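You operate a simulated robot arm through the tools that you are given. There is no shell and no other tool.

You are at the controls of a simulated robot arm. One attempt, no reset.

## Task
Tighten the silver bracket's four screws in number order, at the torque on the drawing.
Fine: blue driver, one run a screw, back in its holder after; fingers off the turning socket.

The check looks at the end state, three seconds after you hand in, the way a careful person would. Anything else that was tipped, shoved, dropped, spilled or broken makes it a failure.

## Robot
A 6-joint arm with a two-finger parallel gripper, fixed in place. Base frame: the origin is on the floor under the middle of its stand, x ahead of it, y to its left, z up; the work surface is at about z = 0.9. Lengths are in m, angles in rad, forces in N, time in s.
With the tool pointing down near the work surface it reaches from about 0.24 to 0.64 m from the base axis. Its first joint turns from -1.152 to 1.152 rad. Payload 2.7 kg.
The tool frame sits at the grasp point between the pads (the TCP): z along the fingers, y along the line on which they close. The tips reach 0.023 m beyond it. The gripper opens to 0.094 m. The fingers are 0.038 m wide and 0.01 m thick; the gripper's body (0.054 by 0.096 m) begins 0.039 m behind the TCP.
Orientation is that of the tool frame in the base frame, as [roll, pitch, yaw] about the fixed x, y, z axes, in that order (R = Rz(yaw) Ry(pitch) Rx(roll)). With the fingers straight down and closing along the base's y, the tool's x points along the base's -x, its y along +y and its z along -z.

## Interface
- The arm moves only by the tool arm_command. Its argument "commands" is text: rows parted by semicolons, each of 7 numbers parted by spaces: the turn, a rotation vector about the tool's x, y, z in rad, then the shift along the tool's x, y, z in m, then the finger opening in m, from 0 to 0.094. In form: wx wy wz dx dy dz jaw; .... A call has 1 to 20 rows; each row shifts and turns the commanded pose from where the row before left it, along the tool's axes as they then stand. A row lasts 0.2 s, in which the tool goes at most 0.05 m and 0.15 rad; a call with a longer step from one row to the next is refused whole, and so is a gripper value outside its range. Where a pose cannot be reached the arm comes as near as it can. A force on the tool above 40 N (or 10 N above the force at the start of the call, whichever is more), or a blocked arm, ends the call early, and 0.2 s more pass. Each finger travels about 0.045 m/s and halts on what it meets, pressing with about 31 N; the grip force reading is that of the motor and also rises with nothing between the fingers. The clock runs only during rows and for 0.2 s after the last one: add rows that do not move to give the fingers time. The reply holds the time, the measured pose of the TCP, the force on the tool along the base axes, the opening and the grip force, in the units named above and with some noise, with the torque about the TCP (base axes, N m) and any sound that the robot's microphone picked up.
- Cameras (640 x 400 px; columns grow to the right, rows downward): "scene" is fixed at [0.0864, -0.4445, 1.3963]; the picture's right is [0.65, -0.76, 0.00], its down [-0.48, -0.42, -0.77] and it looks along [0.58, 0.51, -0.64] (base axes); focal length 214 px, centre (320, 200). "wrist" rides on the gripper at [0.086, 0.016, -0.075] in the tool frame; the picture's right is [-0.18, 0.98, 0.00], its down [-0.58, -0.11, -0.81] and it looks along [-0.79, -0.15, 0.59] (tool axes); focal length 243 px, centre (320, 200). There is no depth. A picture from a camera that has moved, and an enlarged one, comes with that camera's place and axes in the base frame and with its lens.
- get_image(camera): a new picture of that camera. The clock stands still meanwhile.
- enlarge(camera, box): a new picture of the part [left, top, right, bottom] of that camera's present view, enlarged. The clock stands still meanwhile.
- sign_off(): hands the job in; it is judged then, once.

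Places have to be worked out from the pictures, the camera data and where the tool is seen. Open the gripper and draw the arm clear of the work before you hand the job in, unless the task says otherwise.

The tools are called as name(argument=value, ...) on one line, values as JSON. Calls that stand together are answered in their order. arm_command: Moves the arm, as the interface text tells. Its arguments: {"type":"object","properties":{"commands":{"type":"string"}},"required":["commands"]} The other tools are called the same way: get_image (camera) takes a picture; enlarge (camera, box) takes an enlarged picture of a part of a camera's view; sign_off () hands the job in.

At the start:

```text
t: 0.0
eef_pos: [0.2781, -0.0916, 1.3258]
orientation: [3.14, 0.001, 3.141]
contact_force: [0.9, 0.1, 0.2]
wrist_torque: [0.0, -0.01, 0.06]
opening: 0.094
grasp_force: 0.1
```

scene: 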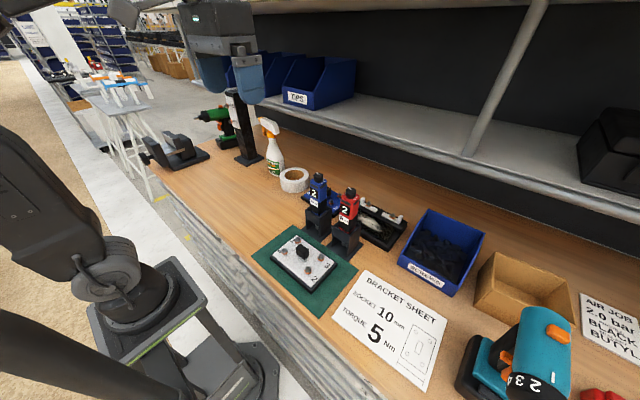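
wrist: 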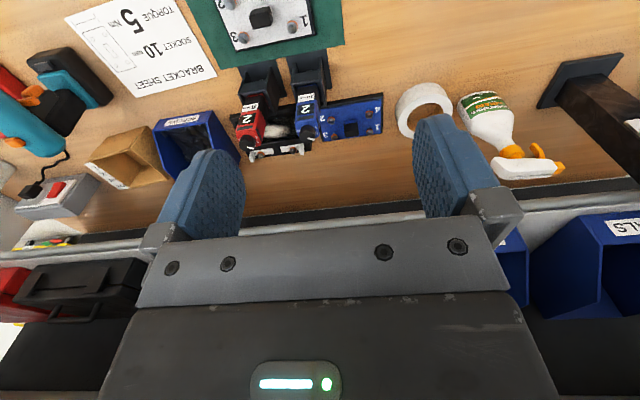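

I start by looking closely at the drivers, the bracket and the drawing before any motion.

enlarge(camera="scene", box=[240, 150, 400, 250])

enlarge(camera="scene", box=[240, 220, 360, 320])

enlarge(camera="scene", box=[330, 260, 460, 390])

enlarge(camera="wrist", box=[200, 0, 400, 160])

enlarge(camera="wrist", box=[40, 0, 240, 120])

```text
4.00 times, centred on (320, 200) of scene
camera zoom: at [0.0864, -0.4445, 1.3963], right [0.65, -0.76, 0.0], down [-0.48, -0.42, -0.77], along [0.58, 0.51, -0.64], focal length 858 px, centre (320, 200)
```

zoom: 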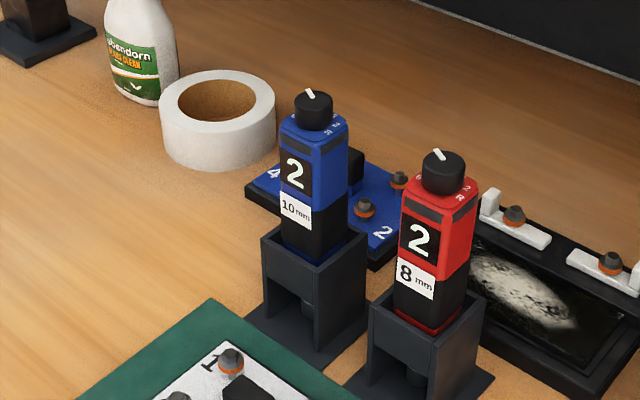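

```text
4.00 times, centred on (300, 270) of scene
camera zoom: at [0.0864, -0.4445, 1.3963], right [0.65, -0.76, 0.0], down [-0.48, -0.42, -0.77], along [0.58, 0.51, -0.64], focal length 858 px, centre (400, -80)
```

zoom: 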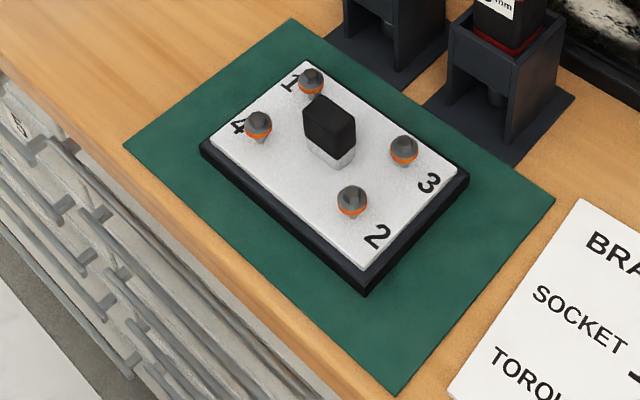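

```text
3.08 times, centred on (395, 325) of scene
camera zoom: at [0.0864, -0.4445, 1.3963], right [0.65, -0.76, 0.0], down [-0.48, -0.42, -0.77], along [0.58, 0.51, -0.64], focal length 660 px, centre (89, -185)
```

zoom: 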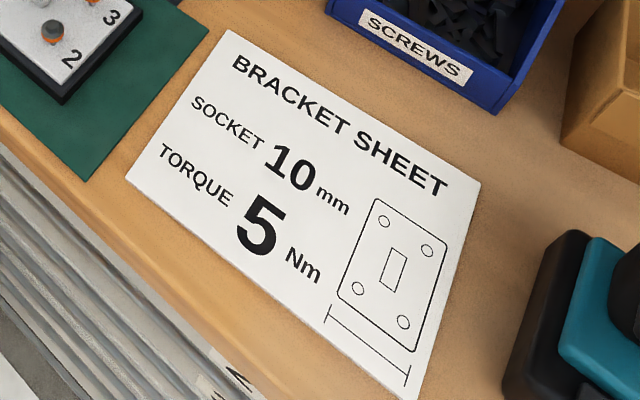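

```text
2.50 times, centred on (300, 80) of wrist
camera zoom: at [0.1921, -0.0751, 1.4002], right [0.18, 0.98, 0.0], down [0.58, -0.11, 0.81], along [0.79, -0.15, -0.59], focal length 606 px, centre (370, 500)
```

zoom: 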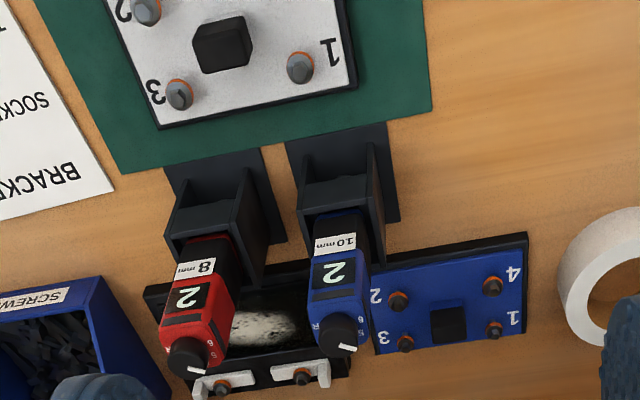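

```text
3.20 times, centred on (140, 60) of wrist
camera zoom: at [0.1921, -0.0751, 1.4002], right [0.18, 0.98, 0.0], down [0.58, -0.11, 0.81], along [0.79, -0.15, -0.59], focal length 776 px, centre (896, 648)
```

zoom: 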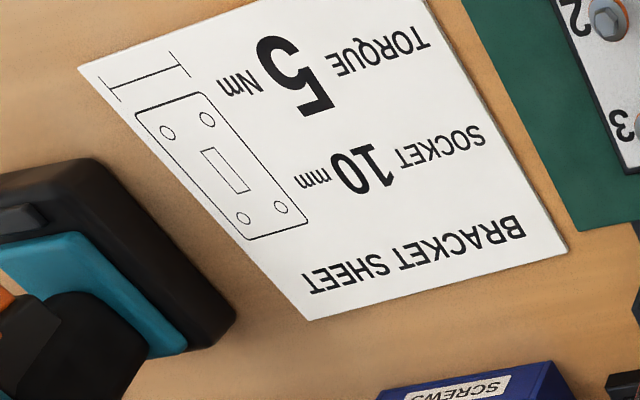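

The drawing asks for a 10 mm socket at 5 Nm. The blue driver (10 mm) shows "2", so its top knob has to be set to 5 first. I put it near (0.41, -0.14) with the knob at about z 1.11, and move the wrist camera in for a closer look.

arm_command(commands="0 0 0 0.007 -0.012 0.03 0.094; 0 0 0 0.007 -0.012 0.03 0.094; 0 0 0 0.007 -0.012 0.03 0.094; 0 0 0 0.007 -0.012 0.03 0.094; 0 0 0 0 0 0 0.094")

get_image(camera="wrist")

enlarge(camera="wrist", box=[240, 60, 440, 220])

enlarge(camera="wrist", box=[240, 0, 440, 120])

```text
t: 1.2
eef_pos: [0.2492, -0.1399, 1.2044]
orientation: [-3.142, 0.001, -3.141]
contact_force: [0.3, 0.0, 0.5]
wrist_torque: [0.01, 0.0, 0.01]
opening: 0.0944
grasp_force: 0.1
```

```text
taken
camera wrist: at [0.1624, -0.1239, 1.2787], right [0.18, 0.98, 0.0], down [0.58, -0.11, 0.81], along [0.79, -0.15, -0.59], focal length 243 px, centre (320, 200)
```

wrist: 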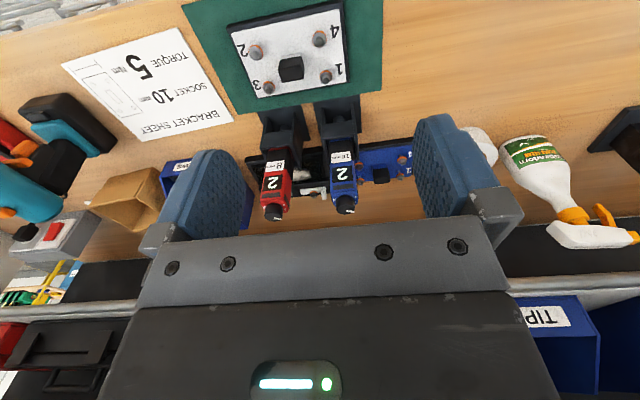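

```text
2.50 times, centred on (340, 140) of wrist
camera zoom: at [0.1624, -0.1239, 1.2787], right [0.18, 0.98, 0.0], down [0.58, -0.11, 0.81], along [0.79, -0.15, -0.59], focal length 606 px, centre (270, 350)
```

zoom: 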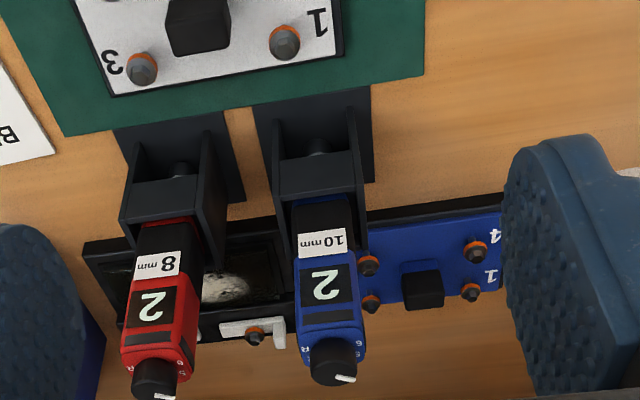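

```text
3.20 times, centred on (340, 60) of wrist
camera zoom: at [0.1624, -0.1239, 1.2787], right [0.18, 0.98, 0.0], down [0.58, -0.11, 0.81], along [0.79, -0.15, -0.59], focal length 776 px, centre (256, 648)
```

zoom: 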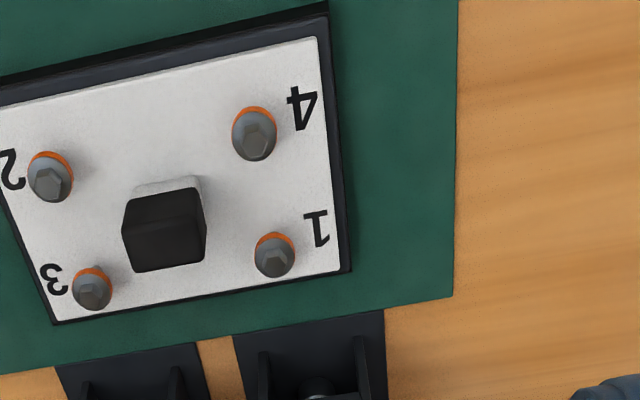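

The drivers and plate are clear in view. I now hover about 0.1 m above the blue driver so the camera can read the dial numbers on its top.

arm_command(commands="0 0 0 0 0 -0.03 0.094; 0 0 0 -0.04 0 0 0.094; 0 0 0 -0.04 0 0 0.094; 0 0 0 -0.04 0 0 0.094; 0 0 0 -0.045 0 0 0.094; 0 0 0 0 0 0 0.094")

get_image(camera="wrist")

enlarge(camera="wrist", box=[260, 0, 380, 100])

get_image(camera="scene")

```text
t: 2.6
eef_pos: [0.4164, -0.1398, 1.2338]
orientation: [-3.141, 0.001, 3.141]
contact_force: [-0.8, -0.9, 0.2]
wrist_torque: [0.02, -0.01, 0.03]
opening: 0.0942
grasp_force: 0.1
```

```text
taken
camera wrist: at [0.3294, -0.1227, 1.3086], right [0.18, 0.98, 0.0], down [0.58, -0.11, 0.81], along [0.79, -0.15, -0.59], focal length 243 px, centre (320, 200)
```

wrist: 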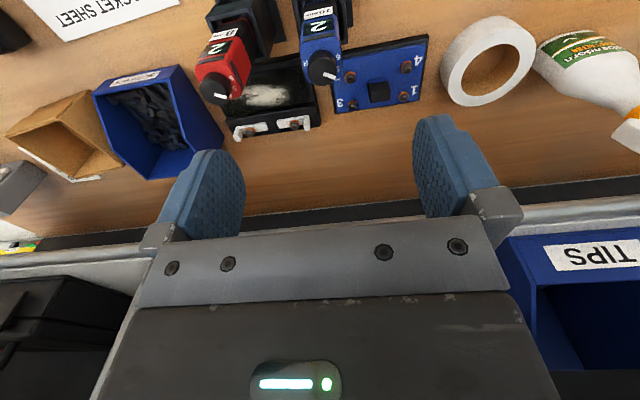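

```text
4.00 times, centred on (320, 50) of wrist
camera zoom: at [0.3294, -0.1227, 1.3086], right [0.18, 0.98, 0.0], down [0.58, -0.11, 0.81], along [0.79, -0.15, -0.59], focal length 970 px, centre (320, 800)
```

zoom: 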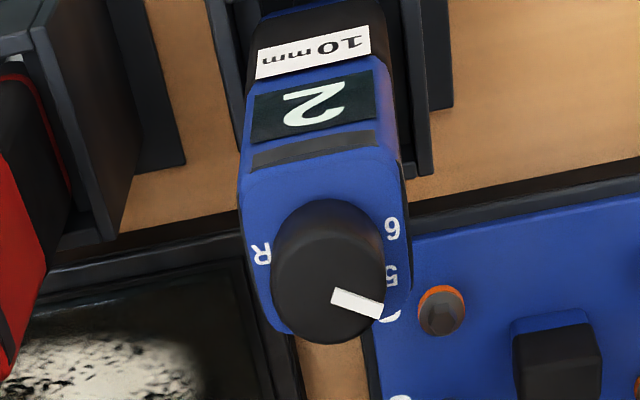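

```text
taken
```

scene: 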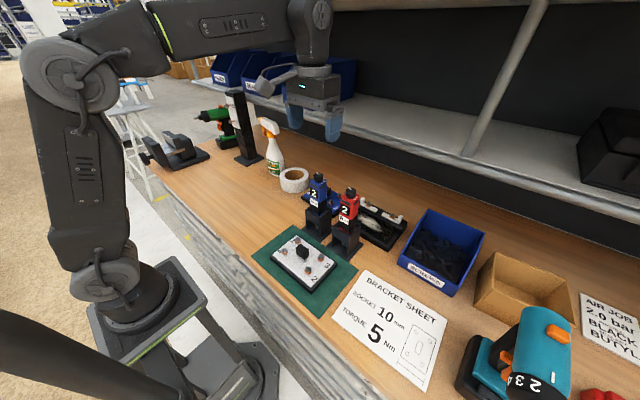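

The dial is partly hidden behind its knob from here. I take a zoomed scene view and will then view it from the other side.

enlarge(camera="scene", box=[300, 165, 340, 190])

enlarge(camera="scene", box=[290, 165, 370, 265])

enlarge(camera="wrist", box=[300, 45, 350, 90])

```text
16.00 times, centred on (320, 178) of scene
camera zoom: at [0.0864, -0.4445, 1.3963], right [0.65, -0.76, 0.0], down [-0.48, -0.42, -0.77], along [0.58, 0.51, -0.64], focal length 3432 px, centre (320, 560)
```

zoom: 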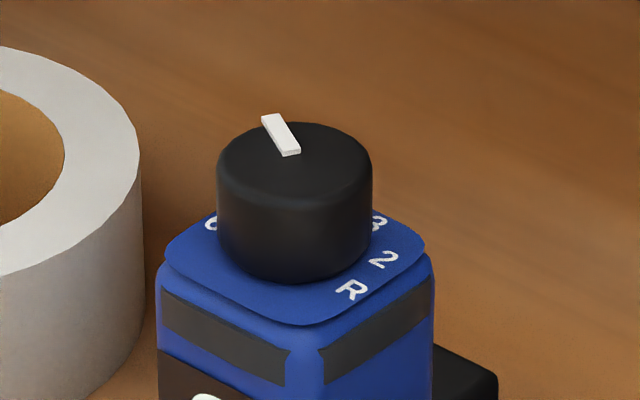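

```text
4.00 times, centred on (330, 215) of scene
camera zoom: at [0.0864, -0.4445, 1.3963], right [0.65, -0.76, 0.0], down [-0.48, -0.42, -0.77], along [0.58, 0.51, -0.64], focal length 858 px, centre (280, 140)
```

zoom: 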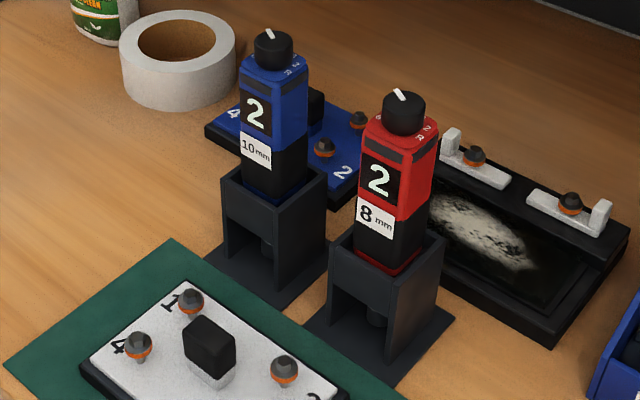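

```text
8.89 times, centred on (325, 68) of wrist
camera zoom: at [0.3294, -0.1227, 1.3086], right [0.18, 0.98, 0.0], down [0.58, -0.11, 0.81], along [0.79, -0.15, -0.59], focal length 2157 px, centre (276, 1378)
```

zoom: 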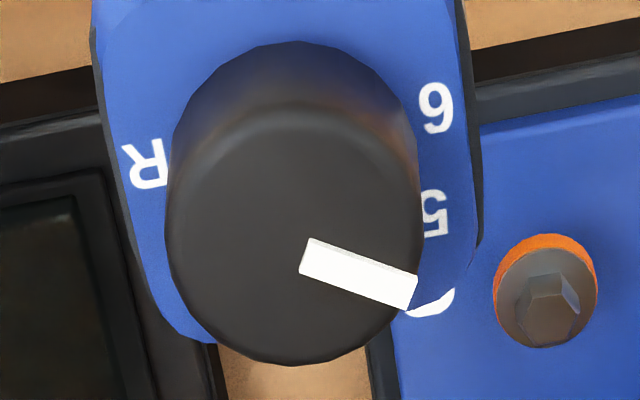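

By my estimate the pointer sits near azimuth 60° while the panel reads "2", so I need a straighter top view. I tilt the tool about 0.4 rad to look down on both dials.

arm_command(commands="0 0.13 0 0 0 0 0.094; 0 0.13 0 0 0 0 0.094; 0 0.13 0 0 0 0 0.094; 0 0 0 0 0 0 0.094")

get_image(camera="wrist")

get_image(camera="scene")

```text
t: 3.8
eef_pos: [0.3794, -0.1364, 1.2442]
orientation: [3.125, -0.321, 3.133]
contact_force: [0.0, 0.6, -0.8]
wrist_torque: [0.03, -0.01, -0.02]
opening: 0.094
grasp_force: 0.1
out of reach, approached as far as the arm can: row 3
stopped in row 4: the arm was blocked; the commanded pose is now the measured one
```

```text
taken
camera wrist: at [0.3216, -0.1214, 1.3414], right [0.19, 0.98, -0.04], down [0.8, -0.13, 0.58], along [0.56, -0.14, -0.81], focal length 243 px, centre (320, 200)
```

wrist: 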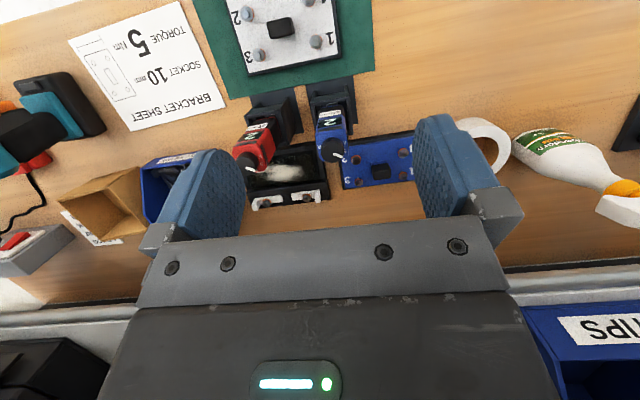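

```text
taken
```

scene: 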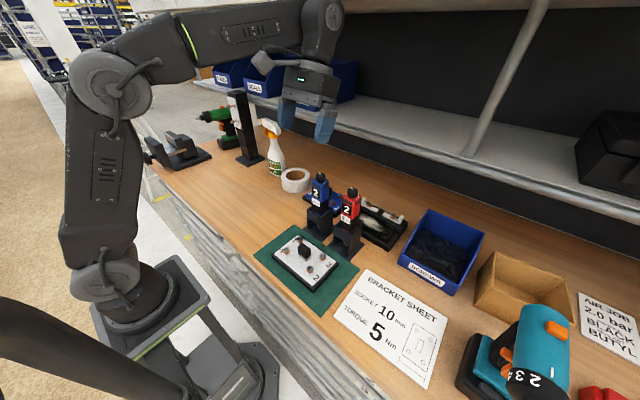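

The arm hit its reach limit while tilting, with no contact force. The view from here is usable, so I enlarge both dials.

enlarge(camera="wrist", box=[310, 120, 360, 170])

enlarge(camera="wrist", box=[230, 130, 280, 180])

enlarge(camera="wrist", box=[290, 70, 370, 170])

```text
8.00 times, centred on (335, 145) of wrist
camera zoom: at [0.3216, -0.1214, 1.3414], right [0.19, 0.98, -0.04], down [0.8, -0.13, 0.58], along [0.56, -0.14, -0.81], focal length 1941 px, centre (200, 640)
```

zoom: 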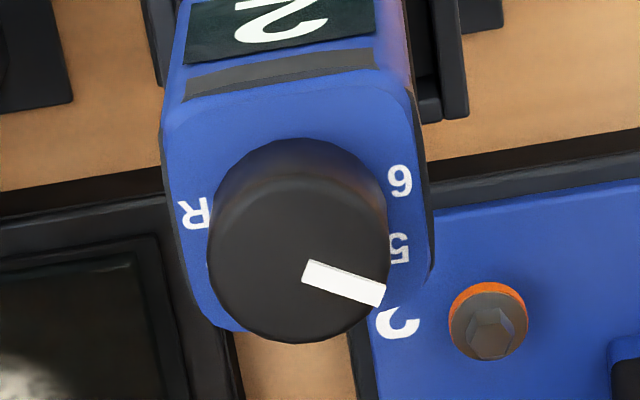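

```text
8.00 times, centred on (255, 155) of wrist
camera zoom: at [0.3216, -0.1214, 1.3414], right [0.19, 0.98, -0.04], down [0.8, -0.13, 0.58], along [0.56, -0.14, -0.81], focal length 1941 px, centre (840, 560)
```

zoom: 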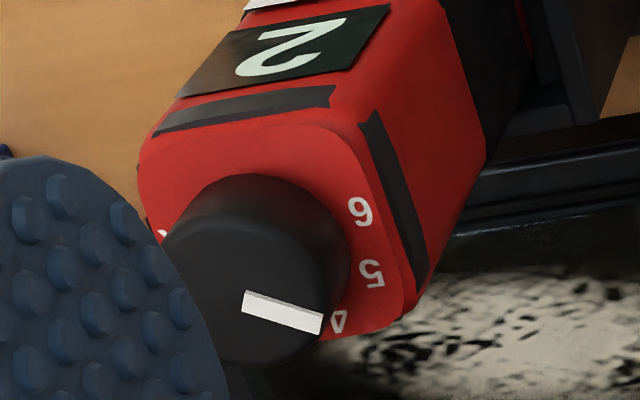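

```text
4.00 times, centred on (330, 120) of wrist
camera zoom: at [0.3216, -0.1214, 1.3414], right [0.19, 0.98, -0.04], down [0.8, -0.13, 0.58], along [0.56, -0.14, -0.81], focal length 970 px, centre (280, 520)
```

zoom: 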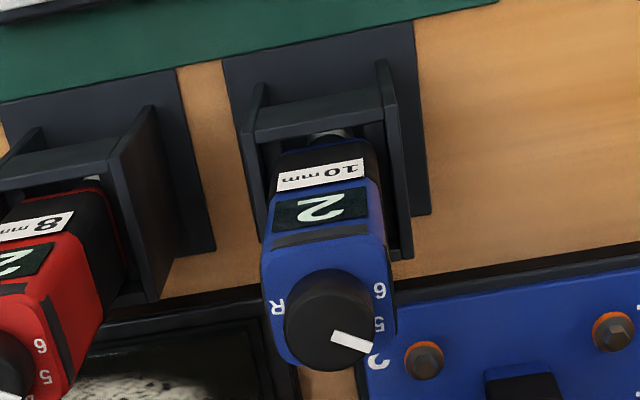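

From here the pointer seems to lie at "5", yet the panel says "2". I zoom on the panel and knob side to learn what the "2" means before touching anything.

enlarge(camera="scene", box=[304, 172, 336, 212])

enlarge(camera="scene", box=[335, 185, 370, 225])

enlarge(camera="wrist", box=[315, 100, 355, 130])

enlarge(camera="scene", box=[295, 195, 345, 245])

enlarge(camera="scene", box=[310, 170, 330, 185])

```text
10.00 times, centred on (320, 192) of scene
camera zoom: at [0.077, -0.4439, 1.3971], right [0.65, -0.76, 0.01], down [-0.47, -0.42, -0.78], along [0.59, 0.5, -0.63], focal length 2145 px, centre (320, 280)
```

zoom: 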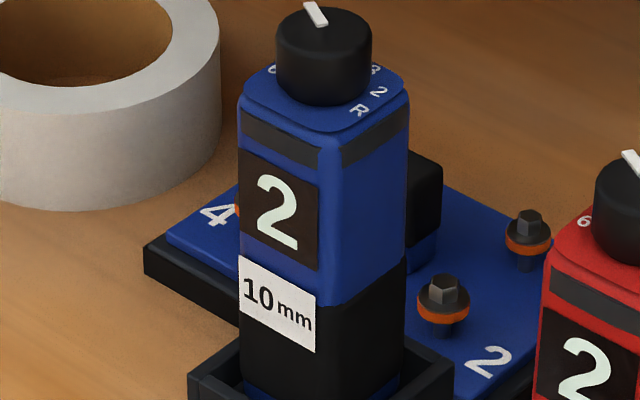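

```text
10.00 times, centred on (352, 205) of scene
camera zoom: at [0.077, -0.4439, 1.3971], right [0.65, -0.76, 0.01], down [-0.47, -0.42, -0.78], along [0.59, 0.5, -0.63], focal length 2145 px, centre (-5, 150)
```

zoom: 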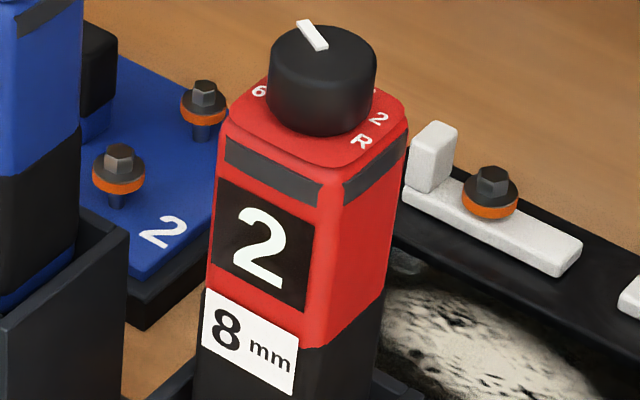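

```text
13.33 times, centred on (335, 115) of wrist
camera zoom: at [0.3216, -0.1214, 1.3414], right [0.19, 0.98, -0.04], down [0.8, -0.13, 0.58], along [0.56, -0.14, -0.81], focal length 3235 px, centre (120, 1333)
```

zoom: 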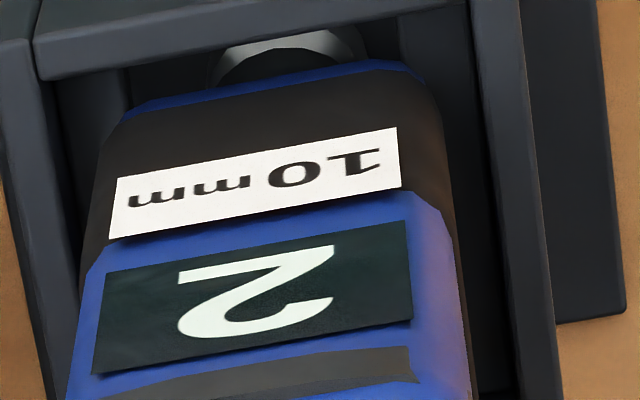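

```text
8.00 times, centred on (320, 220) of scene
camera zoom: at [0.077, -0.4439, 1.3971], right [0.65, -0.76, 0.01], down [-0.47, -0.42, -0.78], along [0.59, 0.5, -0.63], focal length 1716 px, centre (320, 40)
```

zoom: 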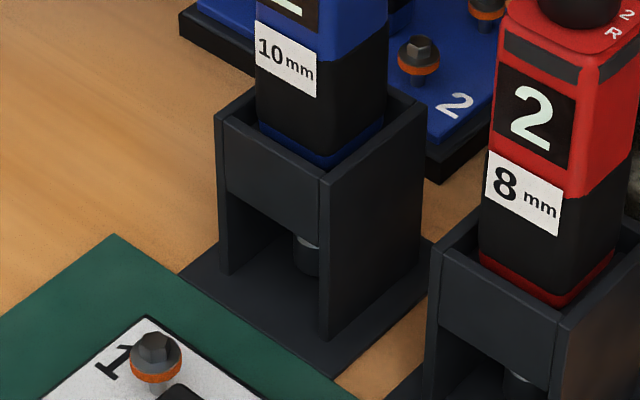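

```text
16.00 times, centred on (320, 178) of scene
camera zoom: at [0.077, -0.4439, 1.3971], right [0.65, -0.76, 0.01], down [-0.47, -0.42, -0.78], along [0.59, 0.5, -0.63], focal length 3432 px, centre (320, 560)
```

zoom: 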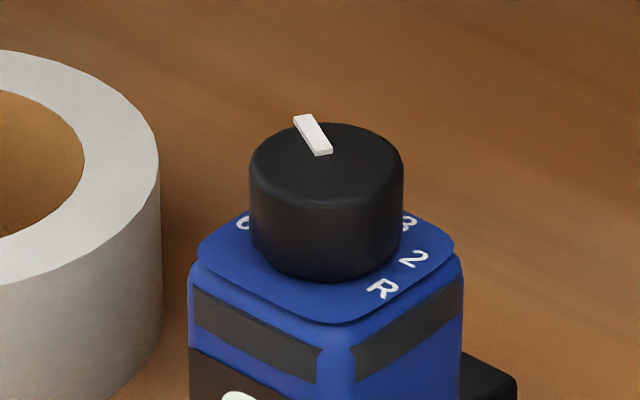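

The geometry puts R, 2, 3, 4, 5, 6 at azimuths -100°, -60°, -20°, 20°, 60°, 100°, and the pointer at about 61°. That would be "5" while the panel shows "2", so I will have to test whether the panel follows the knob. First I straighten the tool.

arm_command(commands="0 -0.11 0 0 0 0 0.094; 0 -0.11 0 0 0 0 0.094; 0 -0.101 0 0 0 0 0.094; 0 0 0 0 0 0 0.094")

```text
t: 4.8
eef_pos: [0.3942, -0.1378, 1.2354]
orientation: [3.129, -0.015, 3.133]
contact_force: [0.2, 0.6, -0.2]
wrist_torque: [-0.01, -0.05, -0.02]
opening: 0.0939
grasp_force: 0.1
```

The tool is nearly straight again. I correct the small residual angles and move to hover over the driver to line it up between the fingers.

arm_command(commands="0.0126 -0.015 -0.0086 0 0 0 0.094; 0 0 0 -0.036 -0.002 0.015 0.07; 0 0 0 0 0 0.02 0.07; 0 0 0 0 0 0 0.07; 0 0 0 0 0 0 0.07")

get_image(camera="wrist")

get_image(camera="scene")

```text
t: 6.0
eef_pos: [0.4291, -0.1385, 1.2031]
orientation: [-3.139, 0.01, 3.139]
contact_force: [-0.2, 0.4, -0.5]
wrist_torque: [-0.01, -0.01, 0.03]
opening: 0.07
grasp_force: 0.0
```

```text
taken
camera wrist: at [0.3429, -0.1207, 1.2769], right [0.19, 0.98, 0.0], down [0.57, -0.11, 0.81], along [0.8, -0.15, -0.58], focal length 243 px, centre (320, 200)
```

wrist: 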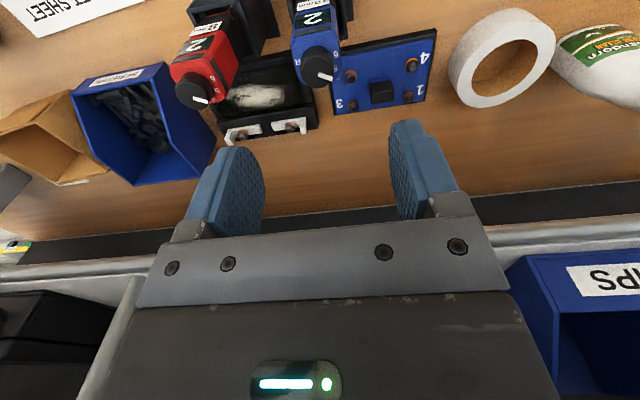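

```text
taken
```

scene: 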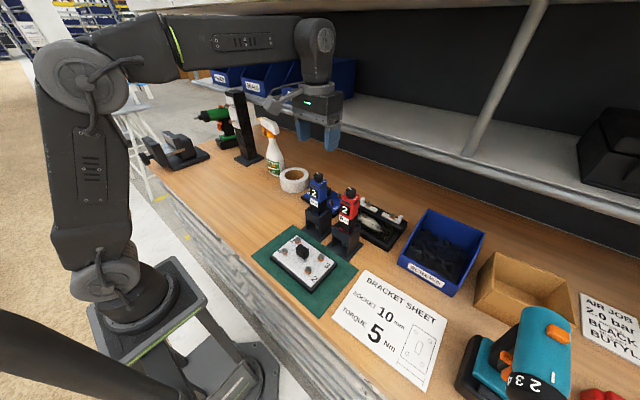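

The knob is almost straight below the TCP. I enlarge to refine its centre.

enlarge(camera="wrist", box=[280, 30, 360, 90])

enlarge(camera="scene", box=[300, 165, 340, 190])

```text
6.67 times, centred on (320, 60) of wrist
camera zoom: at [0.3429, -0.1207, 1.2769], right [0.19, 0.98, 0.0], down [0.57, -0.11, 0.81], along [0.8, -0.15, -0.58], focal length 1618 px, centre (320, 1133)
```

zoom: 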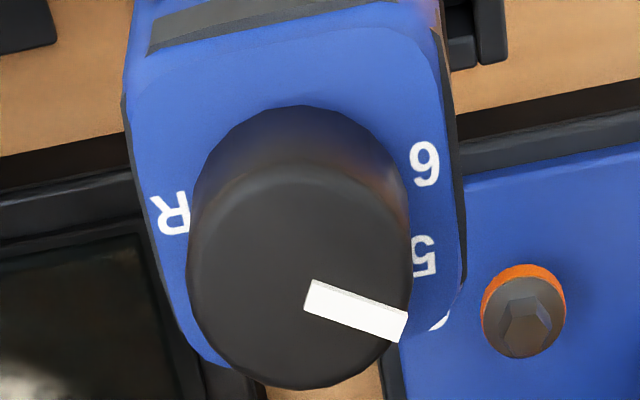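

```text
16.00 times, centred on (320, 178) of scene
camera zoom: at [0.0864, -0.4445, 1.3963], right [0.65, -0.76, 0.0], down [-0.48, -0.42, -0.77], along [0.58, 0.51, -0.64], focal length 3432 px, centre (320, 560)
```

zoom: 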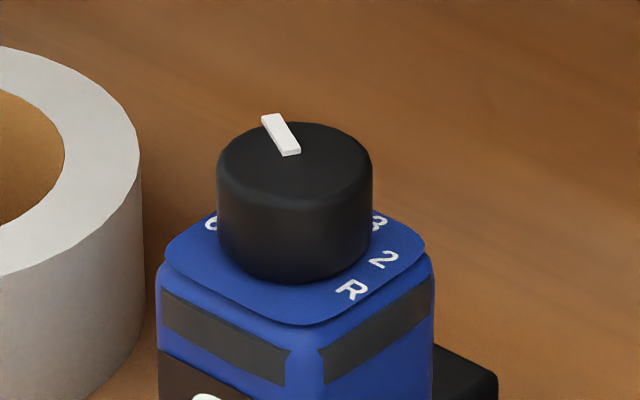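

Both cameras agree that the knob axis is at about (0.428, -0.140), with its top at z 1.097 and its base near 1.083. I lower the open fingers to just above the knob and recheck.

arm_command(commands="0 0.008 0 0.001 -0.002 0.02 0.06; 0 0 0 0 0 0.02 0.06; 0 0 0 0 0 0.02 0.06; 0 0 0 0 0 0.015 0.06; 0 0 0 0 0 0 0.06")

get_image(camera="wrist")

enlarge(camera="scene", box=[280, 130, 360, 210])

```text
t: 7.2
eef_pos: [0.4291, -0.142, 1.1285]
orientation: [-3.141, 0.001, 3.141]
contact_force: [0.2, -0.1, 0.7]
wrist_torque: [0.0, -0.04, 0.01]
opening: 0.0602
grasp_force: 0.1
```

```text
taken
camera wrist: at [0.3419, -0.1256, 1.2029], right [0.19, 0.98, 0.0], down [0.58, -0.11, 0.81], along [0.79, -0.15, -0.59], focal length 243 px, centre (320, 200)
```

wrist: 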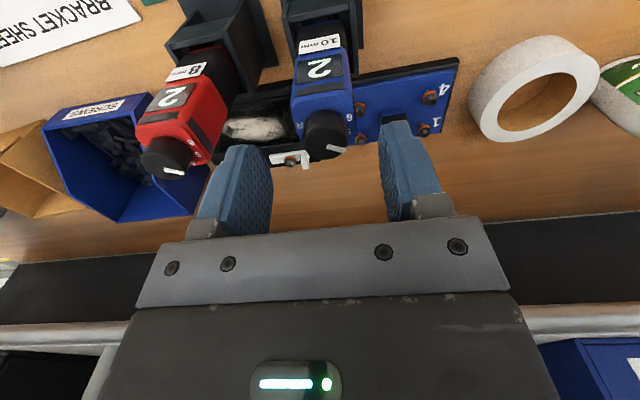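

```text
5.00 times, centred on (320, 170) of scene
camera zoom: at [0.0864, -0.4445, 1.3963], right [0.65, -0.76, 0.0], down [-0.48, -0.42, -0.77], along [0.58, 0.51, -0.64], focal length 1072 px, centre (320, 350)
```

zoom: 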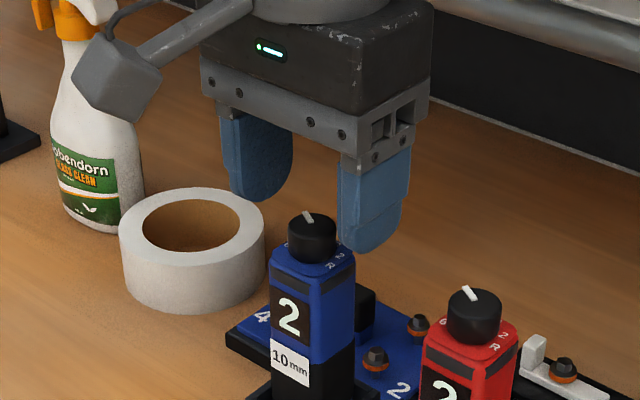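

The knob sits between the fingertips. I refine the offset with one more zoom.

enlarge(camera="wrist", box=[280, 90, 380, 170])

```text
5.00 times, centred on (330, 130) of wrist
camera zoom: at [0.3419, -0.1256, 1.2029], right [0.19, 0.98, 0.0], down [0.58, -0.11, 0.81], along [0.79, -0.15, -0.59], focal length 1213 px, centre (270, 550)
```

zoom: 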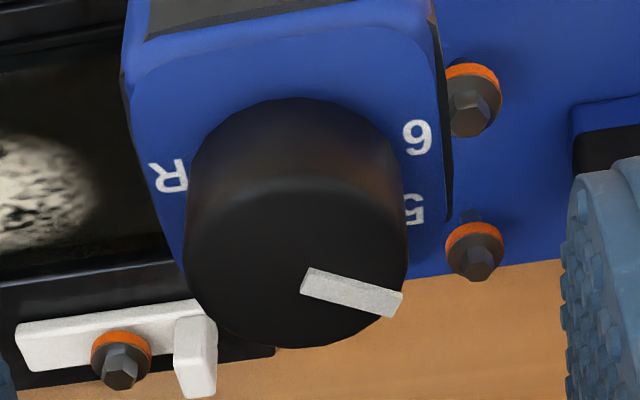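

The knob centre is within about 3 mm of the TCP axis. I lower a further 11 mm and compare fingertip height with the knob in the scene view.

arm_command(commands="0 0 0 0.001 0.001 0.006 0.06; 0 0 0 0 0 0.005 0.06; 0 0 0 0 0 0 0.046; 0 0 0 0 0 0 0.046")

enlarge(camera="scene", box=[290, 150, 350, 200])

get_image(camera="wrist")

enlarge(camera="wrist", box=[260, 90, 400, 200])

```text
t: 8.2
eef_pos: [0.4284, -0.1421, 1.1171]
orientation: [-3.139, 0.002, 3.14]
contact_force: [-0.1, 0.9, -0.4]
wrist_torque: [-0.01, -0.01, 0.03]
opening: 0.046
grasp_force: 0.0
```

```text
8.00 times, centred on (320, 175) of scene
camera zoom: at [0.0864, -0.4445, 1.3963], right [0.65, -0.76, 0.0], down [-0.48, -0.42, -0.77], along [0.58, 0.51, -0.64], focal length 1716 px, centre (320, 400)
```

zoom: 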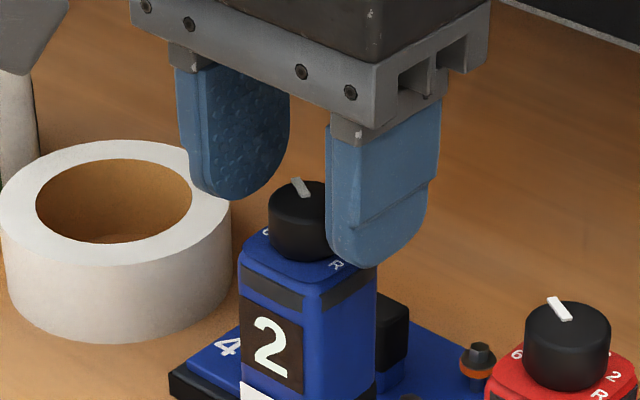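

```text
taken
camera wrist: at [0.3414, -0.1248, 1.1917], right [0.19, 0.98, 0.0], down [0.58, -0.11, 0.81], along [0.79, -0.15, -0.59], focal length 243 px, centre (320, 200)
```

wrist: 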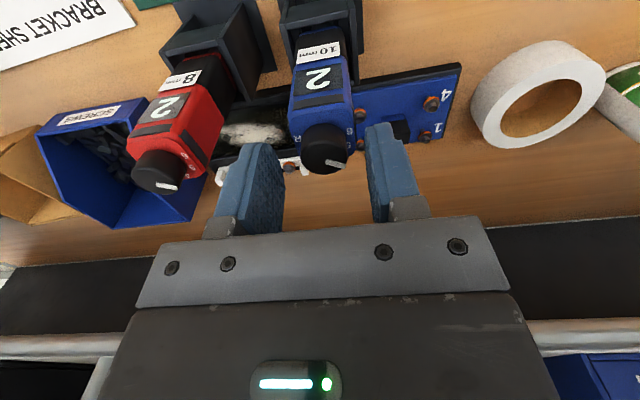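

```text
3.64 times, centred on (330, 145) of wrist
camera zoom: at [0.3414, -0.1248, 1.1917], right [0.19, 0.98, 0.0], down [0.58, -0.11, 0.81], along [0.79, -0.15, -0.59], focal length 882 px, centre (284, 400)
```

zoom: 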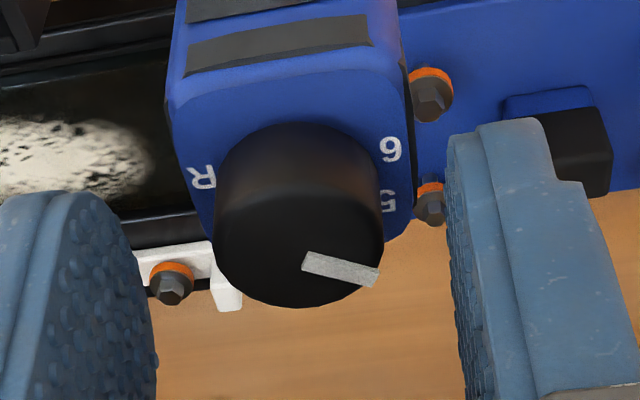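

Scale checks agree on a knob top at z 1.101, axis (0.428, -0.140), diameter 24 mm and base near z 1.086. I centre, go down to tips at z 1.090, and close gently on the knob.

arm_command(commands="0 0 0 0 0.0015 0.004 0.046; 0 0 0 0 0 0 0.03; 0 0 0 0 0 0 0.02; 0 0 0 0 0 0 0.02; 0 0 0 0 0 0 0.02")

enlarge(camera="scene", box=[290, 150, 350, 200])

enlarge(camera="wrist", box=[260, 90, 400, 200])

```text
t: 9.4
eef_pos: [0.4285, -0.1396, 1.1132]
orientation: [-3.139, 0.001, 3.138]
contact_force: [0.2, 0.2, 0.2]
wrist_torque: [0.04, 0.0, 0.01]
opening: 0.0236
grasp_force: 31.0
```

```text
8.00 times, centred on (320, 175) of scene
camera zoom: at [0.0864, -0.4444, 1.3963], right [0.65, -0.76, 0.0], down [-0.48, -0.42, -0.77], along [0.58, 0.51, -0.64], focal length 1716 px, centre (320, 400)
```

zoom: 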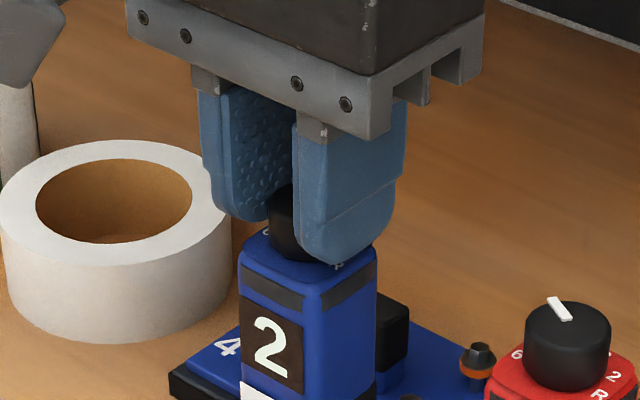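

```text
3.64 times, centred on (330, 145) of wrist
camera zoom: at [0.3415, -0.123, 1.1873], right [0.19, 0.98, 0.0], down [0.58, -0.11, 0.81], along [0.79, -0.15, -0.59], focal length 882 px, centre (284, 400)
```

zoom: 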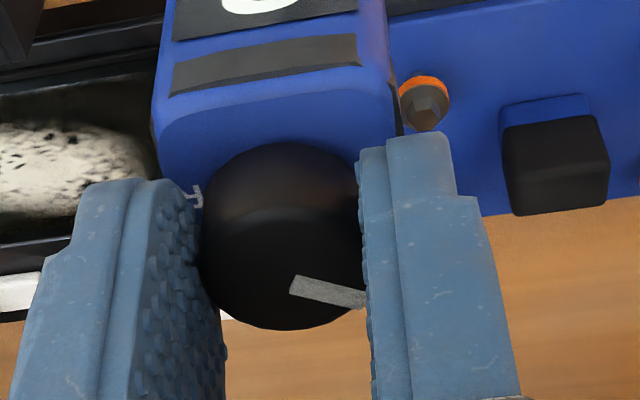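

The knob is gripped at 23.6 mm with no side load. I turn it one step clockwise from above (about 40°) and watch whether the panel changes.

arm_command(commands="0 0 0.1 0 0 0 0.02; 0 0 0.12 0 0 0 0.02; 0 0 0.12 0 0 0 0.02; 0 0 0.12 0 0 0 0.02; 0 0 0.12 0 0 0 0.02; 0 0 0.118 0 0 0 0.02; 0 0 0 0 0 0 0.02")

enlarge(camera="scene", box=[290, 150, 350, 200])

enlarge(camera="wrist", box=[240, 70, 400, 200])

```text
t: 11.0
eef_pos: [0.4295, -0.1397, 1.113]
orientation: [3.14, 0.002, 2.44]
contact_force: [0.0, 1.2, -0.1]
wrist_torque: [0.17, 0.09, 0.03]
opening: 0.0242
grasp_force: 30.6
```

```text
8.00 times, centred on (320, 175) of scene
camera zoom: at [0.0864, -0.4444, 1.3963], right [0.65, -0.76, 0.0], down [-0.48, -0.42, -0.77], along [0.58, 0.51, -0.64], focal length 1716 px, centre (320, 400)
```

zoom: 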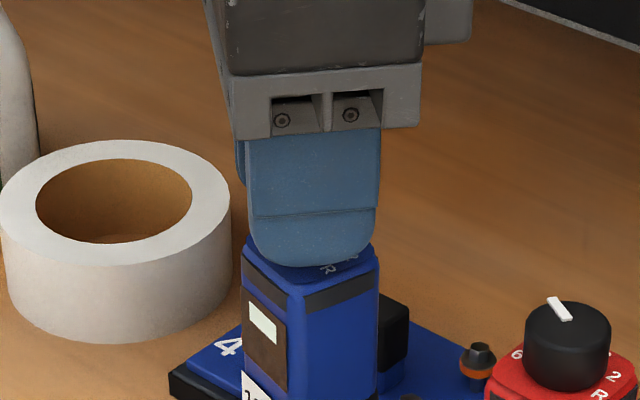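

```text
3.08 times, centred on (320, 135) of wrist
camera zoom: at [0.3728, -0.0711, 1.1876], right [0.78, 0.63, 0.0], down [0.37, -0.46, 0.81], along [0.51, -0.63, -0.59], focal length 746 px, centre (320, 400)
```

zoom: 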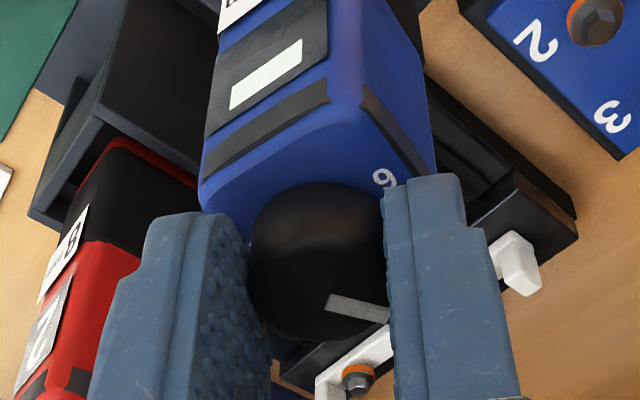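

The panel is live: it changed from "2" to a bar, probably because the knob is between clicks, since the body also twisted a little in its holder. I turn a little further to reach the next click.

arm_command(commands="0 0 0.1 0 0 0 0.02; 0 0 0.1 0 0 0 0.02; 0 0 0 0 0 0 0.02")

enlarge(camera="scene", box=[290, 150, 350, 200])

enlarge(camera="wrist", box=[240, 70, 400, 200])

```text
t: 11.8
eef_pos: [0.4294, -0.1406, 1.1149]
orientation: [-3.141, 0.004, 2.238]
contact_force: [0.3, 0.3, 0.4]
wrist_torque: [0.03, 0.02, 0.01]
opening: 0.0233
grasp_force: 31.2
```

```text
8.00 times, centred on (320, 175) of scene
camera zoom: at [0.0864, -0.4445, 1.3963], right [0.65, -0.76, 0.0], down [-0.48, -0.42, -0.77], along [0.58, 0.51, -0.64], focal length 1716 px, centre (320, 400)
```

zoom: 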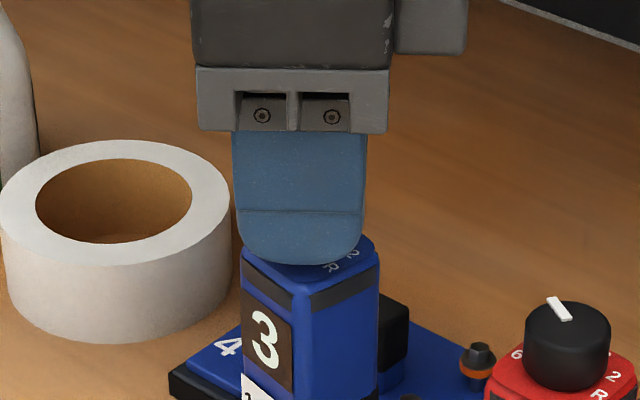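

```text
3.08 times, centred on (320, 135) of wrist
camera zoom: at [0.3872, -0.0614, 1.1883], right [0.89, 0.47, 0.0], down [0.27, -0.52, 0.81], along [0.38, -0.72, -0.59], focal length 746 px, centre (320, 400)
```

zoom: 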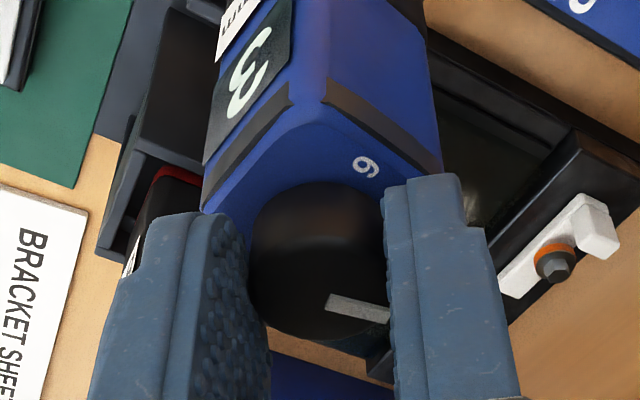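

The panel now reads "3", so turning clockwise from above raises the live reading even though the printed ring runs the other way. I check that the holder itself has not been turned before going on.

enlarge(camera="scene", box=[280, 170, 380, 270])

get_image(camera="wrist")

```text
4.00 times, centred on (330, 220) of scene
camera zoom: at [0.0864, -0.4445, 1.3963], right [0.65, -0.76, 0.0], down [-0.48, -0.42, -0.77], along [0.58, 0.51, -0.64], focal length 858 px, centre (280, 120)
```

zoom: 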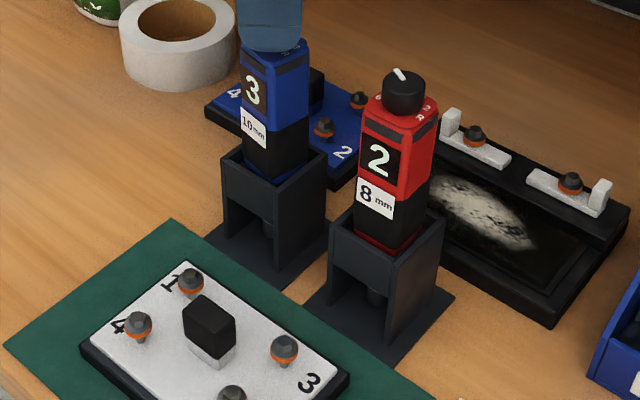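

```text
taken
camera wrist: at [0.3872, -0.0614, 1.1883], right [0.89, 0.47, 0.0], down [0.27, -0.52, 0.81], along [0.38, -0.72, -0.59], focal length 243 px, centre (320, 200)
```

wrist: 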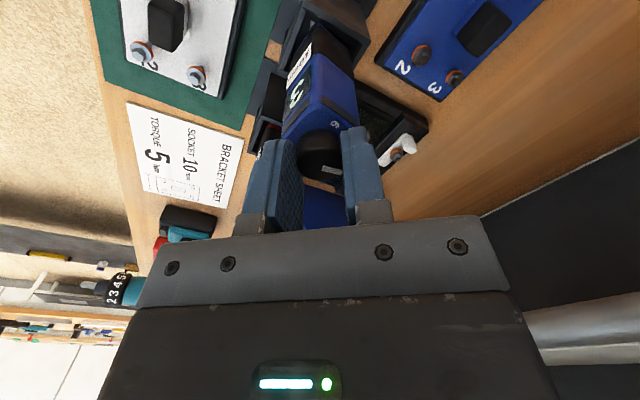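

The holder has not moved and the knob is not slipping. I turn one more step clockwise, toward "4".

arm_command(commands="0 0 0.117 0 0 0 0.02; 0 0 0.117 0 0 0 0.02; 0 0 0.117 0 0 0 0.02; 0 0 0.117 0 0 0 0.02; 0 0 0.117 0 0 0 0.02; 0 0 0.113 0 0 0 0.02; 0 0 0 0 0 0 0.02")

enlarge(camera="scene", box=[290, 150, 350, 200])

enlarge(camera="wrist", box=[240, 70, 400, 200])

```text
t: 13.4
eef_pos: [0.4282, -0.1399, 1.1139]
orientation: [-3.141, 0.004, 1.543]
contact_force: [-1.0, 0.3, -0.1]
wrist_torque: [0.03, 0.02, 0.0]
opening: 0.0236
grasp_force: 30.9
```

```text
8.00 times, centred on (320, 175) of scene
camera zoom: at [0.0864, -0.4445, 1.3963], right [0.65, -0.76, 0.0], down [-0.48, -0.42, -0.77], along [0.58, 0.51, -0.64], focal length 1716 px, centre (320, 400)
```

zoom: 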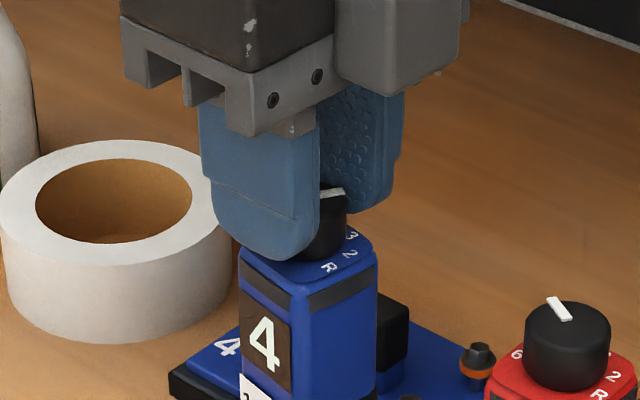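

```text
3.08 times, centred on (320, 135) of wrist
camera zoom: at [0.447, -0.053, 1.1891], right [0.98, -0.21, 0.0], down [-0.13, -0.58, 0.81], along [-0.17, -0.79, -0.59], focal length 746 px, centre (320, 400)
```

zoom: 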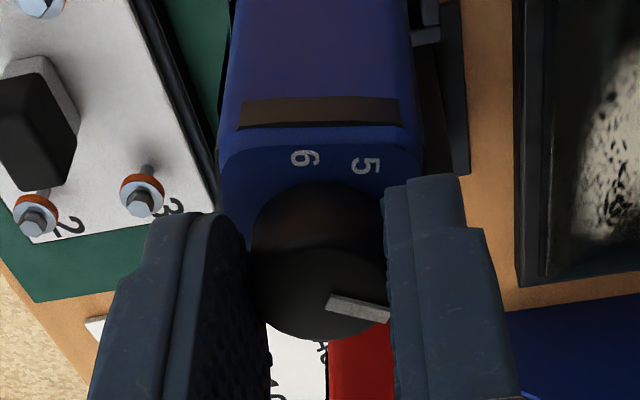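

The panel reads "4". One more clockwise step should give "5".

arm_command(commands="0 0 0.117 0 0 0 0.02; 0 0 0.117 0 0 0 0.02; 0 0 0.117 0 0 0 0.02; 0 0 0.117 0 0 0 0.02; 0 0 0.117 0 0 0 0.02; 0 0 0.113 0 0 0 0.02; 0 0 0 0 0 0 0.02")

enlarge(camera="scene", box=[290, 150, 350, 200])

enlarge(camera="wrist", box=[240, 70, 400, 200])

```text
t: 15.0
eef_pos: [0.4285, -0.1402, 1.1149]
orientation: [3.139, 0.0, 0.844]
contact_force: [5.0, 4.8, -0.6]
wrist_torque: [0.54, -0.66, 0.02]
opening: 0.0238
grasp_force: 30.6
```

```text
8.00 times, centred on (320, 175) of scene
camera zoom: at [0.0866, -0.4444, 1.3963], right [0.65, -0.76, 0.0], down [-0.48, -0.42, -0.77], along [0.58, 0.51, -0.64], focal length 1716 px, centre (320, 400)
```

zoom: 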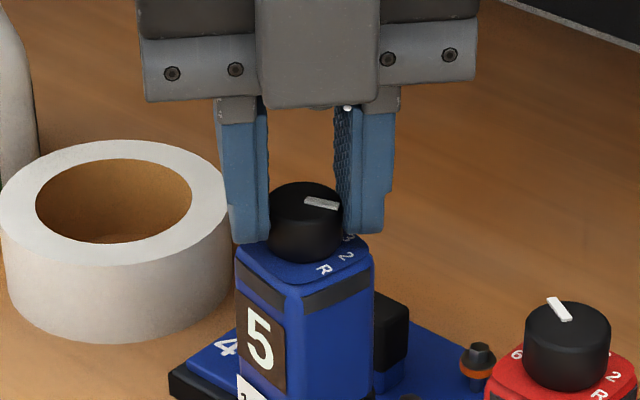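

```text
3.08 times, centred on (320, 135) of wrist
camera zoom: at [0.4975, -0.0852, 1.1894], right [0.61, -0.79, 0.0], down [-0.47, -0.36, 0.81], along [-0.64, -0.5, -0.59], focal length 746 px, centre (320, 400)
```

zoom: 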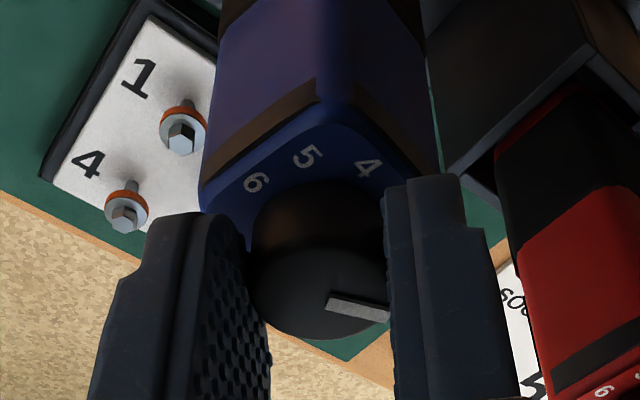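

The panel reads "5". A few newtons of side load have built up from the body leaning in the holder, so I release the knob, rise clear and check that the setting holds.

arm_command(commands="0 0 0 0 0 0 0.03; 0 0 0 0 0 0 0.045; 0 0 0 0 0 0 0.045; 0 0 0 0 0 -0.02 0.05; 0 0 0 0 0 -0.03 0.06; 0 0 0 0 0 -0.03 0.06; 0 0 0 0 0 0 0.06")

enlarge(camera="scene", box=[290, 160, 350, 250])

enlarge(camera="scene", box=[300, 165, 340, 190])

get_image(camera="wrist")

```text
t: 16.6
eef_pos: [0.4267, -0.1418, 1.1953]
orientation: [3.138, 0.0, 0.846]
contact_force: [0.2, -0.6, -0.2]
wrist_torque: [0.03, -0.01, 0.04]
opening: 0.06
grasp_force: 0.0
```

```text
4.44 times, centred on (320, 205) of scene
camera zoom: at [0.0864, -0.4445, 1.3963], right [0.65, -0.76, 0.0], down [-0.48, -0.42, -0.77], along [0.58, 0.51, -0.64], focal length 953 px, centre (320, 178)
```

zoom: 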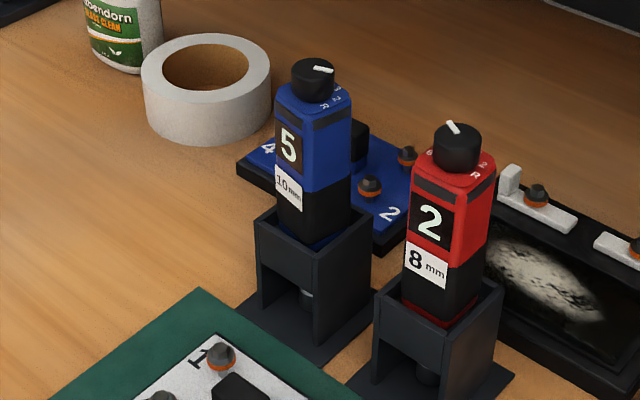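

```text
16.00 times, centred on (320, 178) of scene
camera zoom: at [0.0864, -0.4445, 1.3963], right [0.65, -0.76, 0.0], down [-0.48, -0.42, -0.77], along [0.58, 0.51, -0.64], focal length 3432 px, centre (320, 560)
```

zoom: 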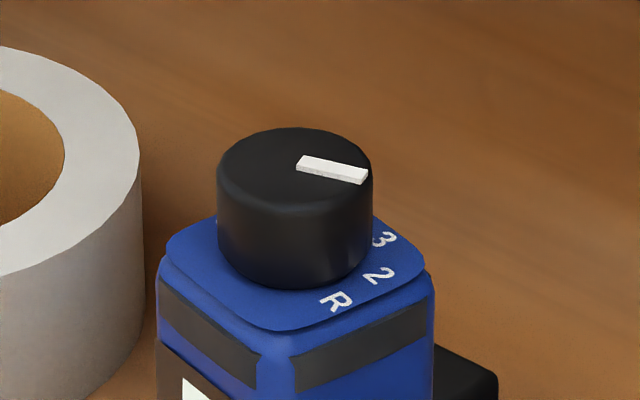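

```text
taken
camera wrist: at [0.4966, -0.0867, 1.2702], right [0.61, -0.79, 0.0], down [-0.47, -0.36, 0.81], along [-0.64, -0.5, -0.59], focal length 243 px, centre (320, 200)
```

wrist: 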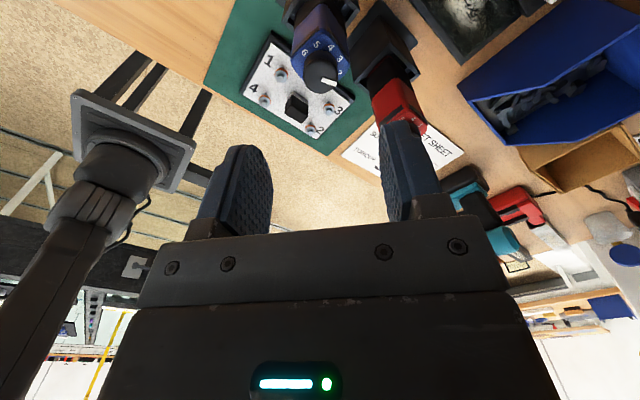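

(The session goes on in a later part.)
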